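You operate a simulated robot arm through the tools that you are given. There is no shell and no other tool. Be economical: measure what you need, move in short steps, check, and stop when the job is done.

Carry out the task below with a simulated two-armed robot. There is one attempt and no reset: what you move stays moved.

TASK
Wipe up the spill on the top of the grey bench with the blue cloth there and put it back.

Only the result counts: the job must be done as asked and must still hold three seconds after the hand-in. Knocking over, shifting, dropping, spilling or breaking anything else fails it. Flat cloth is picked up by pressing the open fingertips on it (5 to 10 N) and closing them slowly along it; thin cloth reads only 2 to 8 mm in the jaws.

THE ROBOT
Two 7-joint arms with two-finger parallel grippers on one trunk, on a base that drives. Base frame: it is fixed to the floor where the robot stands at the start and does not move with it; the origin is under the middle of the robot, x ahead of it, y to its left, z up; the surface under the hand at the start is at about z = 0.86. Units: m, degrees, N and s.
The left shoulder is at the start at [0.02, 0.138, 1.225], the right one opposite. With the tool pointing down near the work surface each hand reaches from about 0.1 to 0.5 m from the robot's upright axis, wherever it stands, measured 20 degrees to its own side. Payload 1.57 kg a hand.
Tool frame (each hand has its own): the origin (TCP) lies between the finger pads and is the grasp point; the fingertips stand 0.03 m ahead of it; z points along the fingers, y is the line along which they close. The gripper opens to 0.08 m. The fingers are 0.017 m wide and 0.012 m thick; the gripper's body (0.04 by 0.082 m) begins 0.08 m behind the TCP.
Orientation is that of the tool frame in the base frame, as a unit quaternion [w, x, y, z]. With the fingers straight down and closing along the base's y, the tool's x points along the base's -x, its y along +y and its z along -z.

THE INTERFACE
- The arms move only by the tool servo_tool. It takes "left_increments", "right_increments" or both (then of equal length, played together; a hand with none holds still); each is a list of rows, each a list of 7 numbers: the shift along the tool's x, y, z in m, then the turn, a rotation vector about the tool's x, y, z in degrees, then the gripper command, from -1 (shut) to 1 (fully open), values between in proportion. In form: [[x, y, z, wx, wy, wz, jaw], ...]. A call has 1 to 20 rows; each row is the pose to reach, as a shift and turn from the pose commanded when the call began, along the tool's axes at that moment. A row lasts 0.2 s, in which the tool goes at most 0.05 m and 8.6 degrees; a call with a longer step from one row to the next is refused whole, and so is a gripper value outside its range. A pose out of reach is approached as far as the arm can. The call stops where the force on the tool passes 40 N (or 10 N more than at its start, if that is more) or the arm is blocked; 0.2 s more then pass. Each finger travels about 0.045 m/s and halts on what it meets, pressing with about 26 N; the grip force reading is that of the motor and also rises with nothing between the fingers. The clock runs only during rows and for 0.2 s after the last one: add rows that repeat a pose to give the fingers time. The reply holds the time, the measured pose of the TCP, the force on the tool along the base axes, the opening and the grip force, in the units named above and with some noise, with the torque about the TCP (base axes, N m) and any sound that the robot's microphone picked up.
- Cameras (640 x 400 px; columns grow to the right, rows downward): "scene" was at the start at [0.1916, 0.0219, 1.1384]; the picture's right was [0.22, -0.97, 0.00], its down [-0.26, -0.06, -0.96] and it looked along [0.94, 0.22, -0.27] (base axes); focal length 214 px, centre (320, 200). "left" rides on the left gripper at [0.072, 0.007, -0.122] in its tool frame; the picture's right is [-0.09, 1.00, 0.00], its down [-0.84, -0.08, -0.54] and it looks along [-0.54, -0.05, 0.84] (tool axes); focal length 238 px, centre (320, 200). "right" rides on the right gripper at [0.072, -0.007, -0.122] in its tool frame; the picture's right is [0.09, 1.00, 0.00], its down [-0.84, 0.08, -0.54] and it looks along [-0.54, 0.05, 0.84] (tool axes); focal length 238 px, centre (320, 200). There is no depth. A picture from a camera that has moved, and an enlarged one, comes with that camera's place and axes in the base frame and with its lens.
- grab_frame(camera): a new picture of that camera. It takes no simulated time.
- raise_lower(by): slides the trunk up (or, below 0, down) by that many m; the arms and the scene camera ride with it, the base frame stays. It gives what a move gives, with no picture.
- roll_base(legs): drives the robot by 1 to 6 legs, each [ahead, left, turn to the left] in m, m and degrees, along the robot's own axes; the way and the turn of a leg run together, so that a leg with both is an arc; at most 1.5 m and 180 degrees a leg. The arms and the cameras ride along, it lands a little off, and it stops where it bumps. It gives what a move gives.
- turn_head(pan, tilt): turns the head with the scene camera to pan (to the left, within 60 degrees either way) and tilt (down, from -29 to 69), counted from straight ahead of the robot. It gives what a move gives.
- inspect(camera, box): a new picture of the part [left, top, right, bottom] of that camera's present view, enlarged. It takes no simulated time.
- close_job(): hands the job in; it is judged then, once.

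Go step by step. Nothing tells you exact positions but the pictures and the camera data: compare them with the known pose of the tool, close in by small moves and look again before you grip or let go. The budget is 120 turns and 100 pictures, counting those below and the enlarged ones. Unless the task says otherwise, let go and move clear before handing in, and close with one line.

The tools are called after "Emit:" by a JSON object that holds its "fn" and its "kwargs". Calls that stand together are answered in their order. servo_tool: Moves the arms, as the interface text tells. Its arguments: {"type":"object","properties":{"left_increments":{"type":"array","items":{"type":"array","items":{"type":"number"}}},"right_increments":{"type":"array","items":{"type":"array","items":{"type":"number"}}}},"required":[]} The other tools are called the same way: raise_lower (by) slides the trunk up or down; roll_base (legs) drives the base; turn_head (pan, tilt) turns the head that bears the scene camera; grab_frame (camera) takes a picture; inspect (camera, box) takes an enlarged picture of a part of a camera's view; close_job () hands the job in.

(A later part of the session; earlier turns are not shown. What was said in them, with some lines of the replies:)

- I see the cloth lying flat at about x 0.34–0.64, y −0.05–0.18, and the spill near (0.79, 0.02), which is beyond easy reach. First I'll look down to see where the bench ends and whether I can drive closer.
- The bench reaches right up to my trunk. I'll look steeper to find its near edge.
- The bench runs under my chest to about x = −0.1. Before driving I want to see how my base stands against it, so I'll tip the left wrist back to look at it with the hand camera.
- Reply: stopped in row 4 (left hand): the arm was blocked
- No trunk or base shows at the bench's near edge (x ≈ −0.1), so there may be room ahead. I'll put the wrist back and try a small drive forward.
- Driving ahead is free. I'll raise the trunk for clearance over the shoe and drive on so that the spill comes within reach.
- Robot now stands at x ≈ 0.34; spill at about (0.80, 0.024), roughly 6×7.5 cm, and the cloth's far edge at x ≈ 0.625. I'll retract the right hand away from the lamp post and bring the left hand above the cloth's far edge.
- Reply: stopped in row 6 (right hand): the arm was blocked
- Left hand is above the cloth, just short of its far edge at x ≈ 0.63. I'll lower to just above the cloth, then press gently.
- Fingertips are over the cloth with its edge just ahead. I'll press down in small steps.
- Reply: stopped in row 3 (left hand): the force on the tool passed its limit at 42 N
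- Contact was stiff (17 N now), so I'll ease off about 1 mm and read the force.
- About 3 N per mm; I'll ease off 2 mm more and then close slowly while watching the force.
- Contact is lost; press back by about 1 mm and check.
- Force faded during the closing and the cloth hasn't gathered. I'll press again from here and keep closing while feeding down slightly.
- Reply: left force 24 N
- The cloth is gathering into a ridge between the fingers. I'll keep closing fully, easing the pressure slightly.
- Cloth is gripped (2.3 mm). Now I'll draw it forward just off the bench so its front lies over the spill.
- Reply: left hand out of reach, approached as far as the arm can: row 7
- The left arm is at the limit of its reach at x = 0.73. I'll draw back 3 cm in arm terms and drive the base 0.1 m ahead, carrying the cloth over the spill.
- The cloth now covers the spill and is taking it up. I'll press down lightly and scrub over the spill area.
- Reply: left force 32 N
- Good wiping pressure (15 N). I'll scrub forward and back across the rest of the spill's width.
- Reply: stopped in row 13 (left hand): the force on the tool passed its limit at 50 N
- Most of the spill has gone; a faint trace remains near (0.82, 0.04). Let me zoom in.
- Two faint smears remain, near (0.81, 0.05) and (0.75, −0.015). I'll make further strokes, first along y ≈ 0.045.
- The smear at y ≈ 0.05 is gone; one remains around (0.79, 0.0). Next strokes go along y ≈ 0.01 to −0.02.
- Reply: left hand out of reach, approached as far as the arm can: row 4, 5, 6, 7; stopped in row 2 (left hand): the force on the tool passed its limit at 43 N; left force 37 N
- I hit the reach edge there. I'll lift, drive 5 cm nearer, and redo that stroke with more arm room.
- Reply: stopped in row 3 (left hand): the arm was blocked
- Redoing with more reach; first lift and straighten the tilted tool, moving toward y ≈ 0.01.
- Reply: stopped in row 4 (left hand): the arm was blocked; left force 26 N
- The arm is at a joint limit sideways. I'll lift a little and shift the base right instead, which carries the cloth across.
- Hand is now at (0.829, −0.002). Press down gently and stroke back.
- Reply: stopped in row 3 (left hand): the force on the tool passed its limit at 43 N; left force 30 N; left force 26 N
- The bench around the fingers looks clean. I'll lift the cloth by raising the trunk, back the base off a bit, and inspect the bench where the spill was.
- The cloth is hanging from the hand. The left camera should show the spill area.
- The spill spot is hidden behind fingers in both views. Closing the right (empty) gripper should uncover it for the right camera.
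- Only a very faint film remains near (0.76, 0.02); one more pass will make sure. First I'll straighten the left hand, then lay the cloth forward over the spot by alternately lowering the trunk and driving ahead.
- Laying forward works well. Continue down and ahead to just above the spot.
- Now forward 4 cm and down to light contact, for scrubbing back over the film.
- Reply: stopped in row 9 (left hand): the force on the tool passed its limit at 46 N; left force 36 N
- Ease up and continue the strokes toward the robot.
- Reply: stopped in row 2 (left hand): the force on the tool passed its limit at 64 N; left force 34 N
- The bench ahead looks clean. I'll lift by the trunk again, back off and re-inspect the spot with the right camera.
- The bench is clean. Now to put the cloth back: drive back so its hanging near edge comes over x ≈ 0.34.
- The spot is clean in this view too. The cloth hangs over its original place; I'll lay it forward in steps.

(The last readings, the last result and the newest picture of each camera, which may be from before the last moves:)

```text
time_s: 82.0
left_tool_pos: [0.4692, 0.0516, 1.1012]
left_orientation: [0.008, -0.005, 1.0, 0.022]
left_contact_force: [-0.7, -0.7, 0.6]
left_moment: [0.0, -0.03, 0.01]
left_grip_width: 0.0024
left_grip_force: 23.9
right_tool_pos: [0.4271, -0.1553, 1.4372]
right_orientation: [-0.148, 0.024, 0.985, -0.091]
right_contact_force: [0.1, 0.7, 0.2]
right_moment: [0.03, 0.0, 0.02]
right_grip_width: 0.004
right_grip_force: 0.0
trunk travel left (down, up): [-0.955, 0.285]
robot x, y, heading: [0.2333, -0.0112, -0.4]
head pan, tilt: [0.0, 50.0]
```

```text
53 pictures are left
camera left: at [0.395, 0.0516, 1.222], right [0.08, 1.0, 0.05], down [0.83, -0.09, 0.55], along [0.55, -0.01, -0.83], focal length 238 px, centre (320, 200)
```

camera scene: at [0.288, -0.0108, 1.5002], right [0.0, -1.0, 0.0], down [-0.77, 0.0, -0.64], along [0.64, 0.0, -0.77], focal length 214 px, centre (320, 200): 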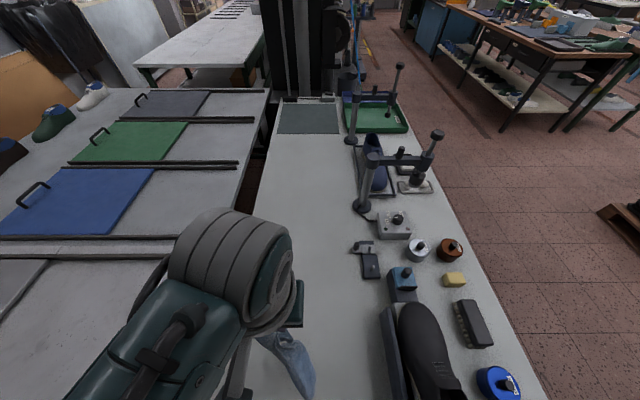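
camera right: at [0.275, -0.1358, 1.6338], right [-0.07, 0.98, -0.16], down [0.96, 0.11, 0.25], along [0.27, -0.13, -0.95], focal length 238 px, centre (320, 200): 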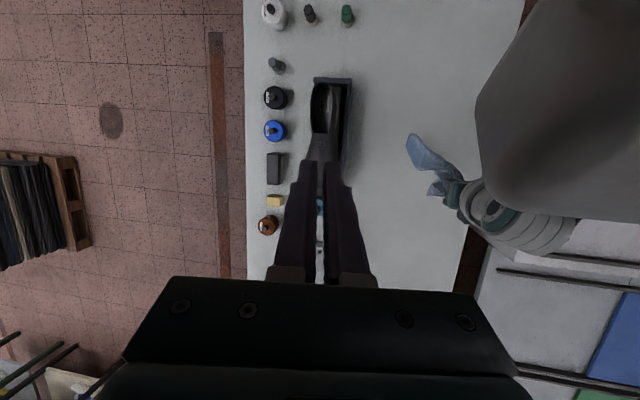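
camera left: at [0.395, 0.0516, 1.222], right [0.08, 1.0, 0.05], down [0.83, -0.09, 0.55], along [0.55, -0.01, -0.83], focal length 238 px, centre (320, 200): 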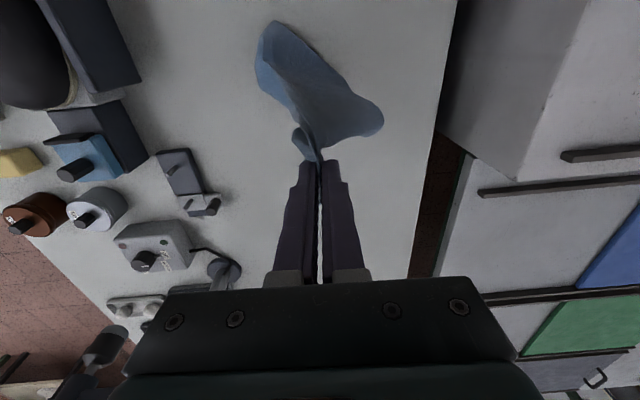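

The near edge was dragged forward rather than staying put. I'll lift, go back further, and lay again lowering faster relative to the forward motion.

Emit:
{"fn": "raise_lower", "kwargs": {"by": 0.07}}

Emit:
{"fn": "roll_base", "kwargs": {"legs": [[-0.13, 0, 0]]}}

Emit:
{"fn": "raise_lower", "kwargs": {"by": -0.06}}

Emit:
{"fn": "roll_base", "kwargs": {"legs": [[0.03, 0, 0]]}}

Emit:
{"fn": "raise_lower", "kwargs": {"by": -0.05}}

Emit:
{"fn": "roll_base", "kwargs": {"legs": [[0.04, 0, 0]]}}

Emit:
{"fn": "grab_frame", "kwargs": {"camera": "left"}}

```text
time_s: 83.1
left_tool_pos: [0.4689, 0.0503, 1.1703]
left_orientation: [0.007, -0.006, 1.0, 0.023]
left_contact_force: [0.2, -0.8, -0.3]
left_moment: [0.0, -0.04, -0.02]
left_grip_width: 0.0025
left_grip_force: 23.5
right_tool_pos: [0.4273, -0.1546, 1.5075]
right_orientation: [-0.148, 0.023, 0.985, -0.09]
right_contact_force: [-0.1, 0.5, -0.1]
right_moment: [-0.01, -0.01, -0.01]
right_grip_width: 0.0038
right_grip_force: 0.1
trunk travel left (down, up): [-1.025, 0.215]
robot x, y, heading: [0.231, -0.0094, -0.1]
head pan, tilt: [0.0, 50.0]
```

```text
time_s: 84.4
left_tool_pos: [0.3409, 0.0514, 1.1706]
left_orientation: [0.008, -0.005, 1.0, 0.022]
left_contact_force: [0.0, 0.2, -0.5]
left_moment: [0.01, 0.04, 0.03]
left_grip_width: 0.0025
left_grip_force: 24.0
right_tool_pos: [0.2983, -0.1552, 1.5077]
right_orientation: [-0.148, 0.023, 0.985, -0.091]
right_contact_force: [0.3, 0.0, 0.1]
right_moment: [-0.04, 0.02, 0.02]
right_grip_width: 0.0039
right_grip_force: 0.0
trunk travel left (down, up): [-1.025, 0.215]
robot x, y, heading: [0.1004, -0.0106, -0.2]
head pan, tilt: [0.0, 50.0]
```

```text
time_s: 85.4
left_tool_pos: [0.3402, 0.051, 1.1105]
left_orientation: [0.007, -0.004, 1.0, 0.023]
left_contact_force: [0.1, -0.2, -0.9]
left_moment: [0.0, 0.01, -0.03]
left_grip_width: 0.0024
left_grip_force: 23.7
right_tool_pos: [0.299, -0.155, 1.4482]
right_orientation: [-0.148, 0.022, 0.985, -0.091]
right_contact_force: [-0.7, -0.3, 0.5]
right_moment: [-0.03, 0.02, 0.01]
right_grip_width: 0.0042
right_grip_force: 0.1
trunk travel left (down, up): [-0.965, 0.275]
robot x, y, heading: [0.1004, -0.0161, -0.3]
head pan, tilt: [0.0, 50.0]
```

```text
time_s: 86.2
left_tool_pos: [0.3698, 0.0506, 1.11]
left_orientation: [0.007, -0.005, 1.0, 0.022]
left_contact_force: [-0.4, 0.0, -0.9]
left_moment: [0.01, 0.01, 0.04]
left_grip_width: 0.0025
left_grip_force: 23.8
right_tool_pos: [0.3283, -0.1549, 1.4467]
right_orientation: [-0.148, 0.024, 0.985, -0.091]
right_contact_force: [0.2, -0.8, -0.4]
right_moment: [0.01, -0.02, -0.01]
right_grip_width: 0.0041
right_grip_force: 0.1
trunk travel left (down, up): [-0.965, 0.275]
robot x, y, heading: [0.1318, -0.008, -0.3]
head pan, tilt: [0.0, 50.0]
```

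```text
time_s: 87.1
left_tool_pos: [0.3707, 0.0504, 1.0605]
left_orientation: [0.007, -0.004, 1.0, 0.024]
left_contact_force: [-0.3, 0.3, -0.3]
left_moment: [0.01, -0.01, -0.03]
left_grip_width: 0.0024
left_grip_force: 23.5
right_tool_pos: [0.3277, -0.1553, 1.3975]
right_orientation: [-0.148, 0.023, 0.985, -0.091]
right_contact_force: [-0.3, 0.0, 0.6]
right_moment: [0.0, 0.01, 0.0]
right_grip_width: 0.004
right_grip_force: 0.1
trunk travel left (down, up): [-0.915, 0.325]
robot x, y, heading: [0.1293, -0.0099, -0.1]
head pan, tilt: [0.0, 50.0]
```

```text
time_s: 88.0
left_tool_pos: [0.4099, 0.0508, 1.0599]
left_orientation: [0.007, -0.004, 1.0, 0.023]
left_contact_force: [0.4, -0.2, -0.1]
left_moment: [0.0, 0.0, -0.02]
left_grip_width: 0.0023
left_grip_force: 23.9
right_tool_pos: [0.3683, -0.1542, 1.3974]
right_orientation: [-0.148, 0.023, 0.985, -0.091]
right_contact_force: [0.2, 0.0, 0.7]
right_moment: [-0.01, 0.0, 0.02]
right_grip_width: 0.0039
right_grip_force: 0.1
trunk travel left (down, up): [-0.915, 0.325]
robot x, y, heading: [0.1693, -0.0108, -0.0]
head pan, tilt: [0.0, 50.0]
```

```text
52 pictures are left
camera left: at [0.3359, 0.0515, 1.182], right [0.08, 1.0, 0.05], down [0.83, -0.09, 0.55], along [0.55, -0.01, -0.83], focal length 238 px, centre (320, 200)
```

left: 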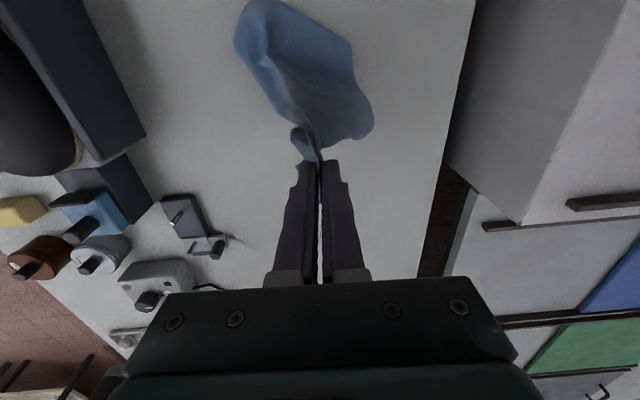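

Now more cloth rests on the bench with its end near x ≈ 0.3. Continue lowering and advancing.

Emit:
{"fn": "raise_lower", "kwargs": {"by": -0.04}}

Emit:
{"fn": "roll_base", "kwargs": {"legs": [[0.05, 0, 0]]}}

Emit:
{"fn": "raise_lower", "kwargs": {"by": -0.04}}

Emit:
{"fn": "roll_base", "kwargs": {"legs": [[0.05, 0, 0]]}}

Emit:
{"fn": "grab_frame", "kwargs": {"camera": "left"}}

```text
time_s: 88.8
left_tool_pos: [0.4102, 0.0517, 1.021]
left_orientation: [0.006, -0.005, 1.0, 0.022]
left_contact_force: [0.4, -0.2, -0.5]
left_moment: [-0.02, 0.01, 0.01]
left_grip_width: 0.0025
left_grip_force: 23.5
right_tool_pos: [0.3687, -0.1565, 1.3572]
right_orientation: [-0.149, 0.023, 0.984, -0.09]
right_contact_force: [0.1, -0.3, 0.0]
right_moment: [0.01, 0.0, 0.01]
right_grip_width: 0.0039
right_grip_force: 0.0
trunk travel left (down, up): [-0.875, 0.365]
robot x, y, heading: [0.1718, -0.0129, -0.4]
head pan, tilt: [0.0, 50.0]
```

```text
time_s: 89.7
left_tool_pos: [0.459, 0.0517, 1.0196]
left_orientation: [0.007, -0.005, 1.0, 0.022]
left_contact_force: [-0.1, -0.1, 0.3]
left_moment: [0.02, 0.01, 0.01]
left_grip_width: 0.0026
left_grip_force: 24.5
right_tool_pos: [0.4175, -0.1554, 1.3575]
right_orientation: [-0.148, 0.023, 0.984, -0.092]
right_contact_force: [-0.5, 0.0, 0.1]
right_moment: [-0.01, 0.0, 0.02]
right_grip_width: 0.004
right_grip_force: 0.1
trunk travel left (down, up): [-0.875, 0.365]
robot x, y, heading: [0.2222, -0.0106, -0.2]
head pan, tilt: [0.0, 50.0]
```

```text
time_s: 90.6
left_tool_pos: [0.4591, 0.051, 0.9801]
left_orientation: [0.007, -0.006, 1.0, 0.023]
left_contact_force: [1.2, -0.9, 0.2]
left_moment: [0.01, 0.0, 0.0]
left_grip_width: 0.0021
left_grip_force: 23.7
right_tool_pos: [0.416, -0.156, 1.3165]
right_orientation: [-0.148, 0.023, 0.984, -0.091]
right_contact_force: [0.5, 0.1, -0.5]
right_moment: [0.02, -0.03, 0.01]
right_grip_width: 0.0041
right_grip_force: 0.1
trunk travel left (down, up): [-0.835, 0.405]
robot x, y, heading: [0.2212, -0.0101, -0.2]
head pan, tilt: [0.0, 50.0]
```

```text
time_s: 91.5
left_tool_pos: [0.5073, 0.0498, 0.9798]
left_orientation: [0.006, -0.005, 1.0, 0.023]
left_contact_force: [-0.5, 0.4, -0.2]
left_moment: [-0.01, -0.01, 0.01]
left_grip_width: 0.0023
left_grip_force: 23.9
right_tool_pos: [0.4656, -0.1548, 1.3173]
right_orientation: [-0.149, 0.022, 0.984, -0.091]
right_contact_force: [-0.5, 0.3, 0.2]
right_moment: [0.0, 0.01, 0.03]
right_grip_width: 0.0039
right_grip_force: 0.0
trunk travel left (down, up): [-0.835, 0.405]
robot x, y, heading: [0.2702, -0.0121, -0.2]
head pan, tilt: [0.0, 50.0]
```

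```text
51 pictures are left
camera left: at [0.4337, 0.0514, 1.102], right [0.08, 1.0, 0.05], down [0.83, -0.09, 0.55], along [0.55, -0.01, -0.83], focal length 238 px, centre (320, 200)
```

left: 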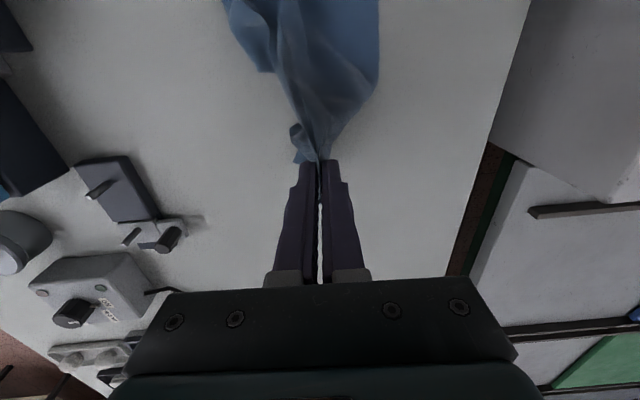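

Emit:
{"fn": "raise_lower", "kwargs": {"by": -0.04}}

Emit:
{"fn": "roll_base", "kwargs": {"legs": [[0.05, 0, 0]]}}

Emit:
{"fn": "raise_lower", "kwargs": {"by": -0.035}}

Emit:
{"fn": "turn_head", "kwargs": {"pan": 10, "tilt": 69}}

Emit:
{"fn": "grab_frame", "kwargs": {"camera": "scene"}}

Emit:
{"fn": "grab_frame", "kwargs": {"camera": "left"}}

```text
time_s: 92.3
left_tool_pos: [0.508, 0.0507, 0.9409]
left_orientation: [0.007, -0.006, 1.0, 0.022]
left_contact_force: [0.6, -0.3, 0.5]
left_moment: [-0.01, 0.02, 0.01]
left_grip_width: 0.002
left_grip_force: 24.2
right_tool_pos: [0.4663, -0.1545, 1.2769]
right_orientation: [-0.148, 0.022, 0.984, -0.092]
right_contact_force: [0.1, 0.3, 0.6]
right_moment: [0.0, 0.0, 0.0]
right_grip_width: 0.0039
right_grip_force: 0.2
trunk travel left (down, up): [-0.795, 0.445]
robot x, y, heading: [0.2656, -0.0159, -0.2]
head pan, tilt: [0.0, 50.0]
```

```text
time_s: 93.2
left_tool_pos: [0.5598, 0.0514, 0.9394]
left_orientation: [0.007, -0.005, 1.0, 0.023]
left_contact_force: [-0.5, 1.0, -0.3]
left_moment: [0.01, -0.02, -0.03]
left_grip_width: 0.0024
left_grip_force: 23.4
right_tool_pos: [0.517, -0.1553, 1.2775]
right_orientation: [-0.148, 0.023, 0.984, -0.091]
right_contact_force: [0.7, -0.5, -0.1]
right_moment: [-0.01, 0.01, 0.02]
right_grip_width: 0.0041
right_grip_force: 0.2
trunk travel left (down, up): [-0.795, 0.445]
robot x, y, heading: [0.3187, -0.009, -0.2]
head pan, tilt: [0.0, 50.0]
```

```text
time_s: 94.0
left_tool_pos: [0.559, 0.0518, 0.9054]
left_orientation: [0.007, -0.005, 1.0, 0.022]
left_contact_force: [0.7, -0.1, -0.2]
left_moment: [0.0, 0.01, 0.0]
left_grip_width: 0.0025
left_grip_force: 24.0
right_tool_pos: [0.517, -0.1552, 1.2429]
right_orientation: [-0.149, 0.023, 0.984, -0.091]
right_contact_force: [-0.2, 0.7, 0.3]
right_moment: [0.0, -0.02, 0.04]
right_grip_width: 0.0038
right_grip_force: 0.0
trunk travel left (down, up): [-0.76, 0.48]
robot x, y, heading: [0.3199, -0.0108, -0.3]
head pan, tilt: [0.0, 50.0]
```

```text
time_s: 94.9
left_tool_pos: [0.5594, 0.0509, 0.9048]
left_orientation: [0.007, -0.005, 1.0, 0.023]
left_contact_force: [-0.7, -0.1, 0.6]
left_moment: [0.0, 0.0, 0.02]
left_grip_width: 0.0025
left_grip_force: 24.1
right_tool_pos: [0.5165, -0.1556, 1.2423]
right_orientation: [-0.149, 0.023, 0.984, -0.092]
right_contact_force: [-0.4, -0.5, 0.5]
right_moment: [0.02, 0.05, -0.01]
right_grip_width: 0.0037
right_grip_force: 0.0
trunk travel left (down, up): [-0.76, 0.48]
robot x, y, heading: [0.3197, -0.0098, -0.2]
head pan, tilt: [10.0, 68.8]
```

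```text
50 pictures are left
camera scene: at [0.4754, -0.0014, 1.2234], right [0.17, -0.99, 0.0], down [-0.92, -0.16, -0.36], along [0.36, 0.06, -0.93], focal length 214 px, centre (320, 200)
```

scene: 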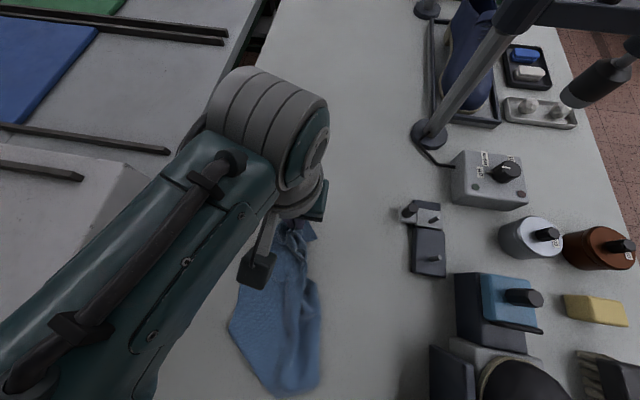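

```text
49 pictures are left
camera left: at [0.4846, 0.0516, 1.027], right [0.08, 1.0, 0.05], down [0.83, -0.09, 0.55], along [0.55, -0.01, -0.83], focal length 238 px, centre (320, 200)
```

left: 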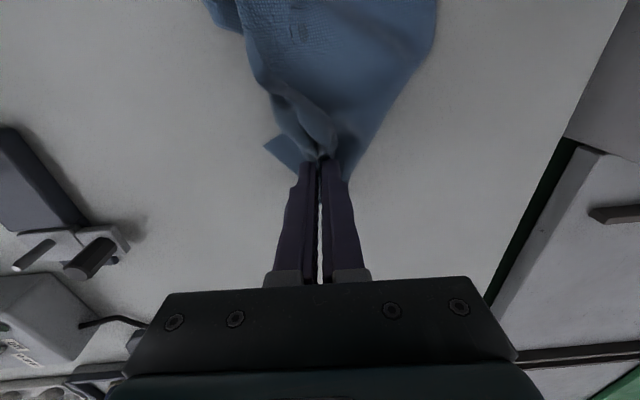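

Near end lies at x ≈ 0.33 as it should. Advance the last 4 cm, lower to the bench and release.

Emit:
{"fn": "roll_base", "kwargs": {"legs": [[0.045, 0, 0]]}}

Emit:
{"fn": "servo_tool", "kwargs": {"left_increments": [[0, 0, 0.005, 0, 0, 0, -1], [0, 0, 0.01, 0, 0, 0, -1], [0, 0, 0.01, 0, 0, 0, -0.8], [0, 0, 0.01, 0, 0, 0, -0.5], [0, 0, 0.01, 0, 0, 0, -0.2], [0, 0, 0.01, 0, 0, 0, 0]]}}

Emit:
{"fn": "grab_frame", "kwargs": {"camera": "left"}}

```text
time_s: 95.8
left_tool_pos: [0.6037, 0.0514, 0.905]
left_orientation: [0.007, -0.006, 1.0, 0.022]
left_contact_force: [-0.3, 0.3, 0.7]
left_moment: [-0.01, 0.02, -0.05]
left_grip_width: 0.0026
left_grip_force: 23.7
right_tool_pos: [0.5624, -0.1553, 1.2421]
right_orientation: [-0.149, 0.022, 0.984, -0.092]
right_contact_force: [0.0, 0.3, 0.2]
right_moment: [0.02, 0.0, 0.0]
right_grip_width: 0.004
right_grip_force: 0.1
trunk travel left (down, up): [-0.76, 0.48]
robot x, y, heading: [0.3659, -0.014, 0.1]
head pan, tilt: [10.0, 68.8]
```

```text
time_s: 97.2
left_tool_pos: [0.6038, 0.0512, 0.8944]
left_orientation: [0.007, -0.006, 1.0, 0.023]
left_contact_force: [-0.5, -0.1, -0.4]
left_moment: [-0.01, -0.01, 0.02]
left_grip_width: 0.0398
left_grip_force: 0.0
right_tool_pos: [0.5621, -0.1554, 1.2426]
right_orientation: [-0.149, 0.022, 0.984, -0.091]
right_contact_force: [0.2, 0.1, 0.5]
right_moment: [-0.04, 0.02, 0.04]
right_grip_width: 0.0042
right_grip_force: 0.1
trunk travel left (down, up): [-0.76, 0.48]
robot x, y, heading: [0.3633, -0.0127, -0.2]
head pan, tilt: [10.0, 68.8]
```

```text
48 pictures are left
camera left: at [0.5296, 0.0517, 1.017], right [0.08, 1.0, 0.05], down [0.83, -0.09, 0.55], along [0.55, 0.0, -0.83], focal length 238 px, centre (320, 200)
```

left: 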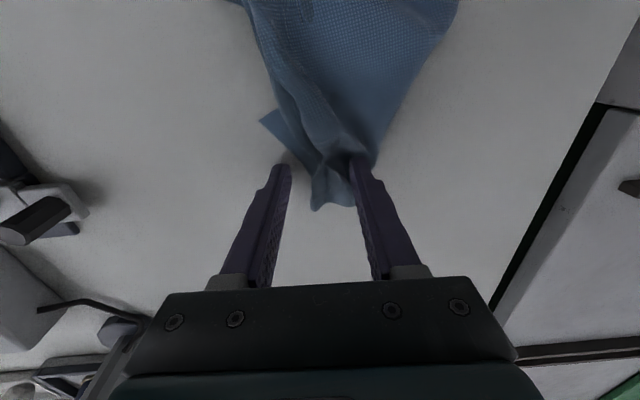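

Released. I'll lift straight up, clear the arm aside and look at how the cloth lies.

Emit:
{"fn": "raise_lower", "kwargs": {"by": 0.12}}

Emit:
{"fn": "servo_tool", "kwargs": {"left_increments": [[0, 0.03, 0, 0, 0, 0, 0.3], [0, 0.07, 0, 0, 0, 0, 0.6], [0, 0.11, 0, 0, 0, 0, 0.9], [0, 0.15, 0, 0, 0, 0, 1]]}}

Emit:
{"fn": "roll_base", "kwargs": {"legs": [[-0.25, 0, 0]]}}

Emit:
{"fn": "turn_head", "kwargs": {"pan": 0, "tilt": 55}}

Emit:
{"fn": "grab_frame", "kwargs": {"camera": "scene"}}

```text
time_s: 98.7
left_tool_pos: [0.6035, 0.0502, 1.0153]
left_orientation: [0.006, -0.006, 1.0, 0.023]
left_contact_force: [-0.1, -0.1, 0.0]
left_moment: [0.0, -0.02, -0.01]
left_grip_width: 0.0398
left_grip_force: 0.0
right_tool_pos: [0.563, -0.1549, 1.3618]
right_orientation: [-0.149, 0.022, 0.984, -0.091]
right_contact_force: [-0.1, -1.1, 0.2]
right_moment: [0.03, 0.03, 0.0]
right_grip_width: 0.004
right_grip_force: 0.1
trunk travel left (down, up): [-0.88, 0.36]
robot x, y, heading: [0.3659, -0.0109, -0.2]
head pan, tilt: [10.0, 68.8]
```

```text
time_s: 99.7
left_tool_pos: [0.6042, 0.2023, 1.0221]
left_orientation: [0.007, -0.006, 1.0, 0.023]
left_contact_force: [-0.6, -0.5, -0.4]
left_moment: [0.01, 0.02, -0.01]
left_grip_width: 0.0797
left_grip_force: 0.0
right_tool_pos: [0.5617, -0.1553, 1.3621]
right_orientation: [-0.149, 0.023, 0.984, -0.091]
right_contact_force: [-0.8, 1.1, 0.9]
right_moment: [0.02, 0.0, 0.01]
right_grip_width: 0.0041
right_grip_force: 0.0
trunk travel left (down, up): [-0.88, 0.36]
robot x, y, heading: [0.3613, -0.0112, -0.3]
head pan, tilt: [10.0, 68.8]
```

```text
time_s: 101.5
left_tool_pos: [0.3531, 0.2016, 1.0215]
left_orientation: [0.006, -0.004, 1.0, 0.022]
left_contact_force: [-0.3, -0.1, 0.0]
left_moment: [0.0, 0.0, 0.04]
left_grip_width: 0.08
left_grip_force: 0.2
right_tool_pos: [0.3093, -0.1543, 1.3624]
right_orientation: [-0.149, 0.025, 0.984, -0.091]
right_contact_force: [-0.4, -0.3, 0.7]
right_moment: [-0.03, 0.02, -0.02]
right_grip_width: 0.0041
right_grip_force: 0.1
trunk travel left (down, up): [-0.88, 0.36]
robot x, y, heading: [0.1144, -0.0146, 0.1]
head pan, tilt: [10.0, 68.8]
```

```text
time_s: 102.2
left_tool_pos: [0.3532, 0.2024, 1.0219]
left_orientation: [0.007, -0.004, 1.0, 0.023]
left_contact_force: [-0.1, 0.2, 0.3]
left_moment: [-0.01, 0.0, 0.0]
left_grip_width: 0.0801
left_grip_force: 0.0
right_tool_pos: [0.3096, -0.155, 1.3629]
right_orientation: [-0.15, 0.024, 0.984, -0.091]
right_contact_force: [-0.6, -0.2, 0.7]
right_moment: [0.02, 0.04, -0.01]
right_grip_width: 0.0039
right_grip_force: 0.0
trunk travel left (down, up): [-0.88, 0.36]
robot x, y, heading: [0.1107, -0.0116, -0.2]
head pan, tilt: [0.0, 55.0]
```

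```text
47 pictures are left
camera scene: at [0.2852, -0.0108, 1.3587], right [-0.01, -1.0, 0.0], down [-0.82, 0.0, -0.57], along [0.57, 0.0, -0.82], focal length 214 px, centre (320, 200)
```

scene: 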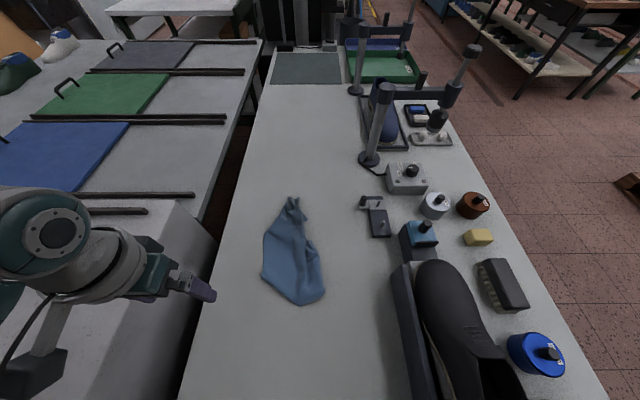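

The cloth is back centred near its old place (≈ (0.47, 0.05) vs (0.49, 0.065)), but it lies folded. Let me look closely to see whether I can spread it.

Emit:
{"fn": "inspect", "kwargs": {"camera": "scene", "box": [230, 180, 360, 320]}}

Emit:
{"fn": "grab_frame", "kwargs": {"camera": "left"}}

```text
2.86 times, centred on (295, 250) of scene
camera zoom: at [0.2852, -0.0108, 1.3587], right [-0.01, -1.0, 0.0], down [-0.82, 0.0, -0.57], along [0.57, 0.0, -0.82], focal length 613 px, centre (391, 57)
```

zoom: 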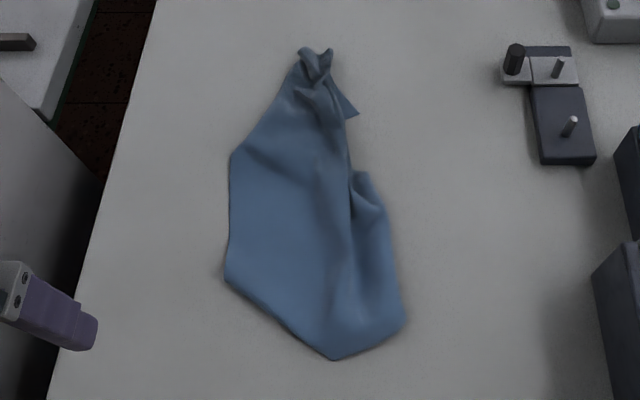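

```text
45 pictures are left
camera left: at [0.2787, 0.2034, 1.1435], right [0.08, 1.0, 0.05], down [0.83, -0.1, 0.55], along [0.55, -0.01, -0.83], focal length 238 px, centre (320, 200)
```

left: 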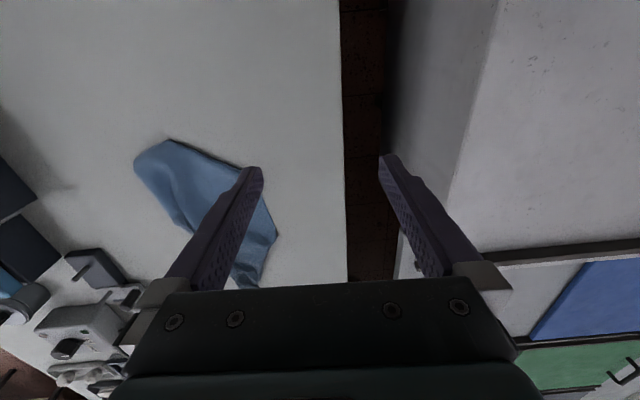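

The cloth spans x 0.36–0.64 and y −0.02–0.13, inside its old footprint and lengthwise aligned with it. A last close look at the wiped spot before handing in.

Emit:
{"fn": "inspect", "kwargs": {"camera": "scene", "box": [250, 110, 410, 210]}}

```text
4.00 times, centred on (330, 160) of scene
camera zoom: at [0.2852, -0.0108, 1.3587], right [-0.01, -1.0, 0.0], down [-0.82, 0.0, -0.57], along [0.57, 0.0, -0.82], focal length 858 px, centre (280, 360)
```

zoom: 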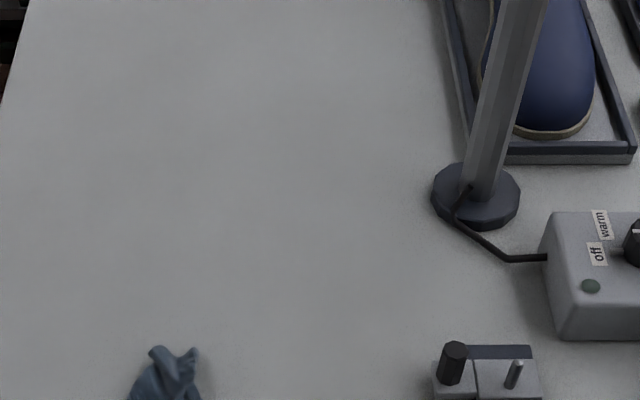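

The bench is clean, the cloth is back in its place, released, and both hands are clear; handing in.

Emit:
{"fn": "close_job", "kwargs": {}}

```text
The job is handed in.
```

I wiped up the spill on the grey bench; close-up pictures show the spot clean. The cloth is back inside the area where it lay, let go, but it lies partly folded rather than flat as it was at the start.
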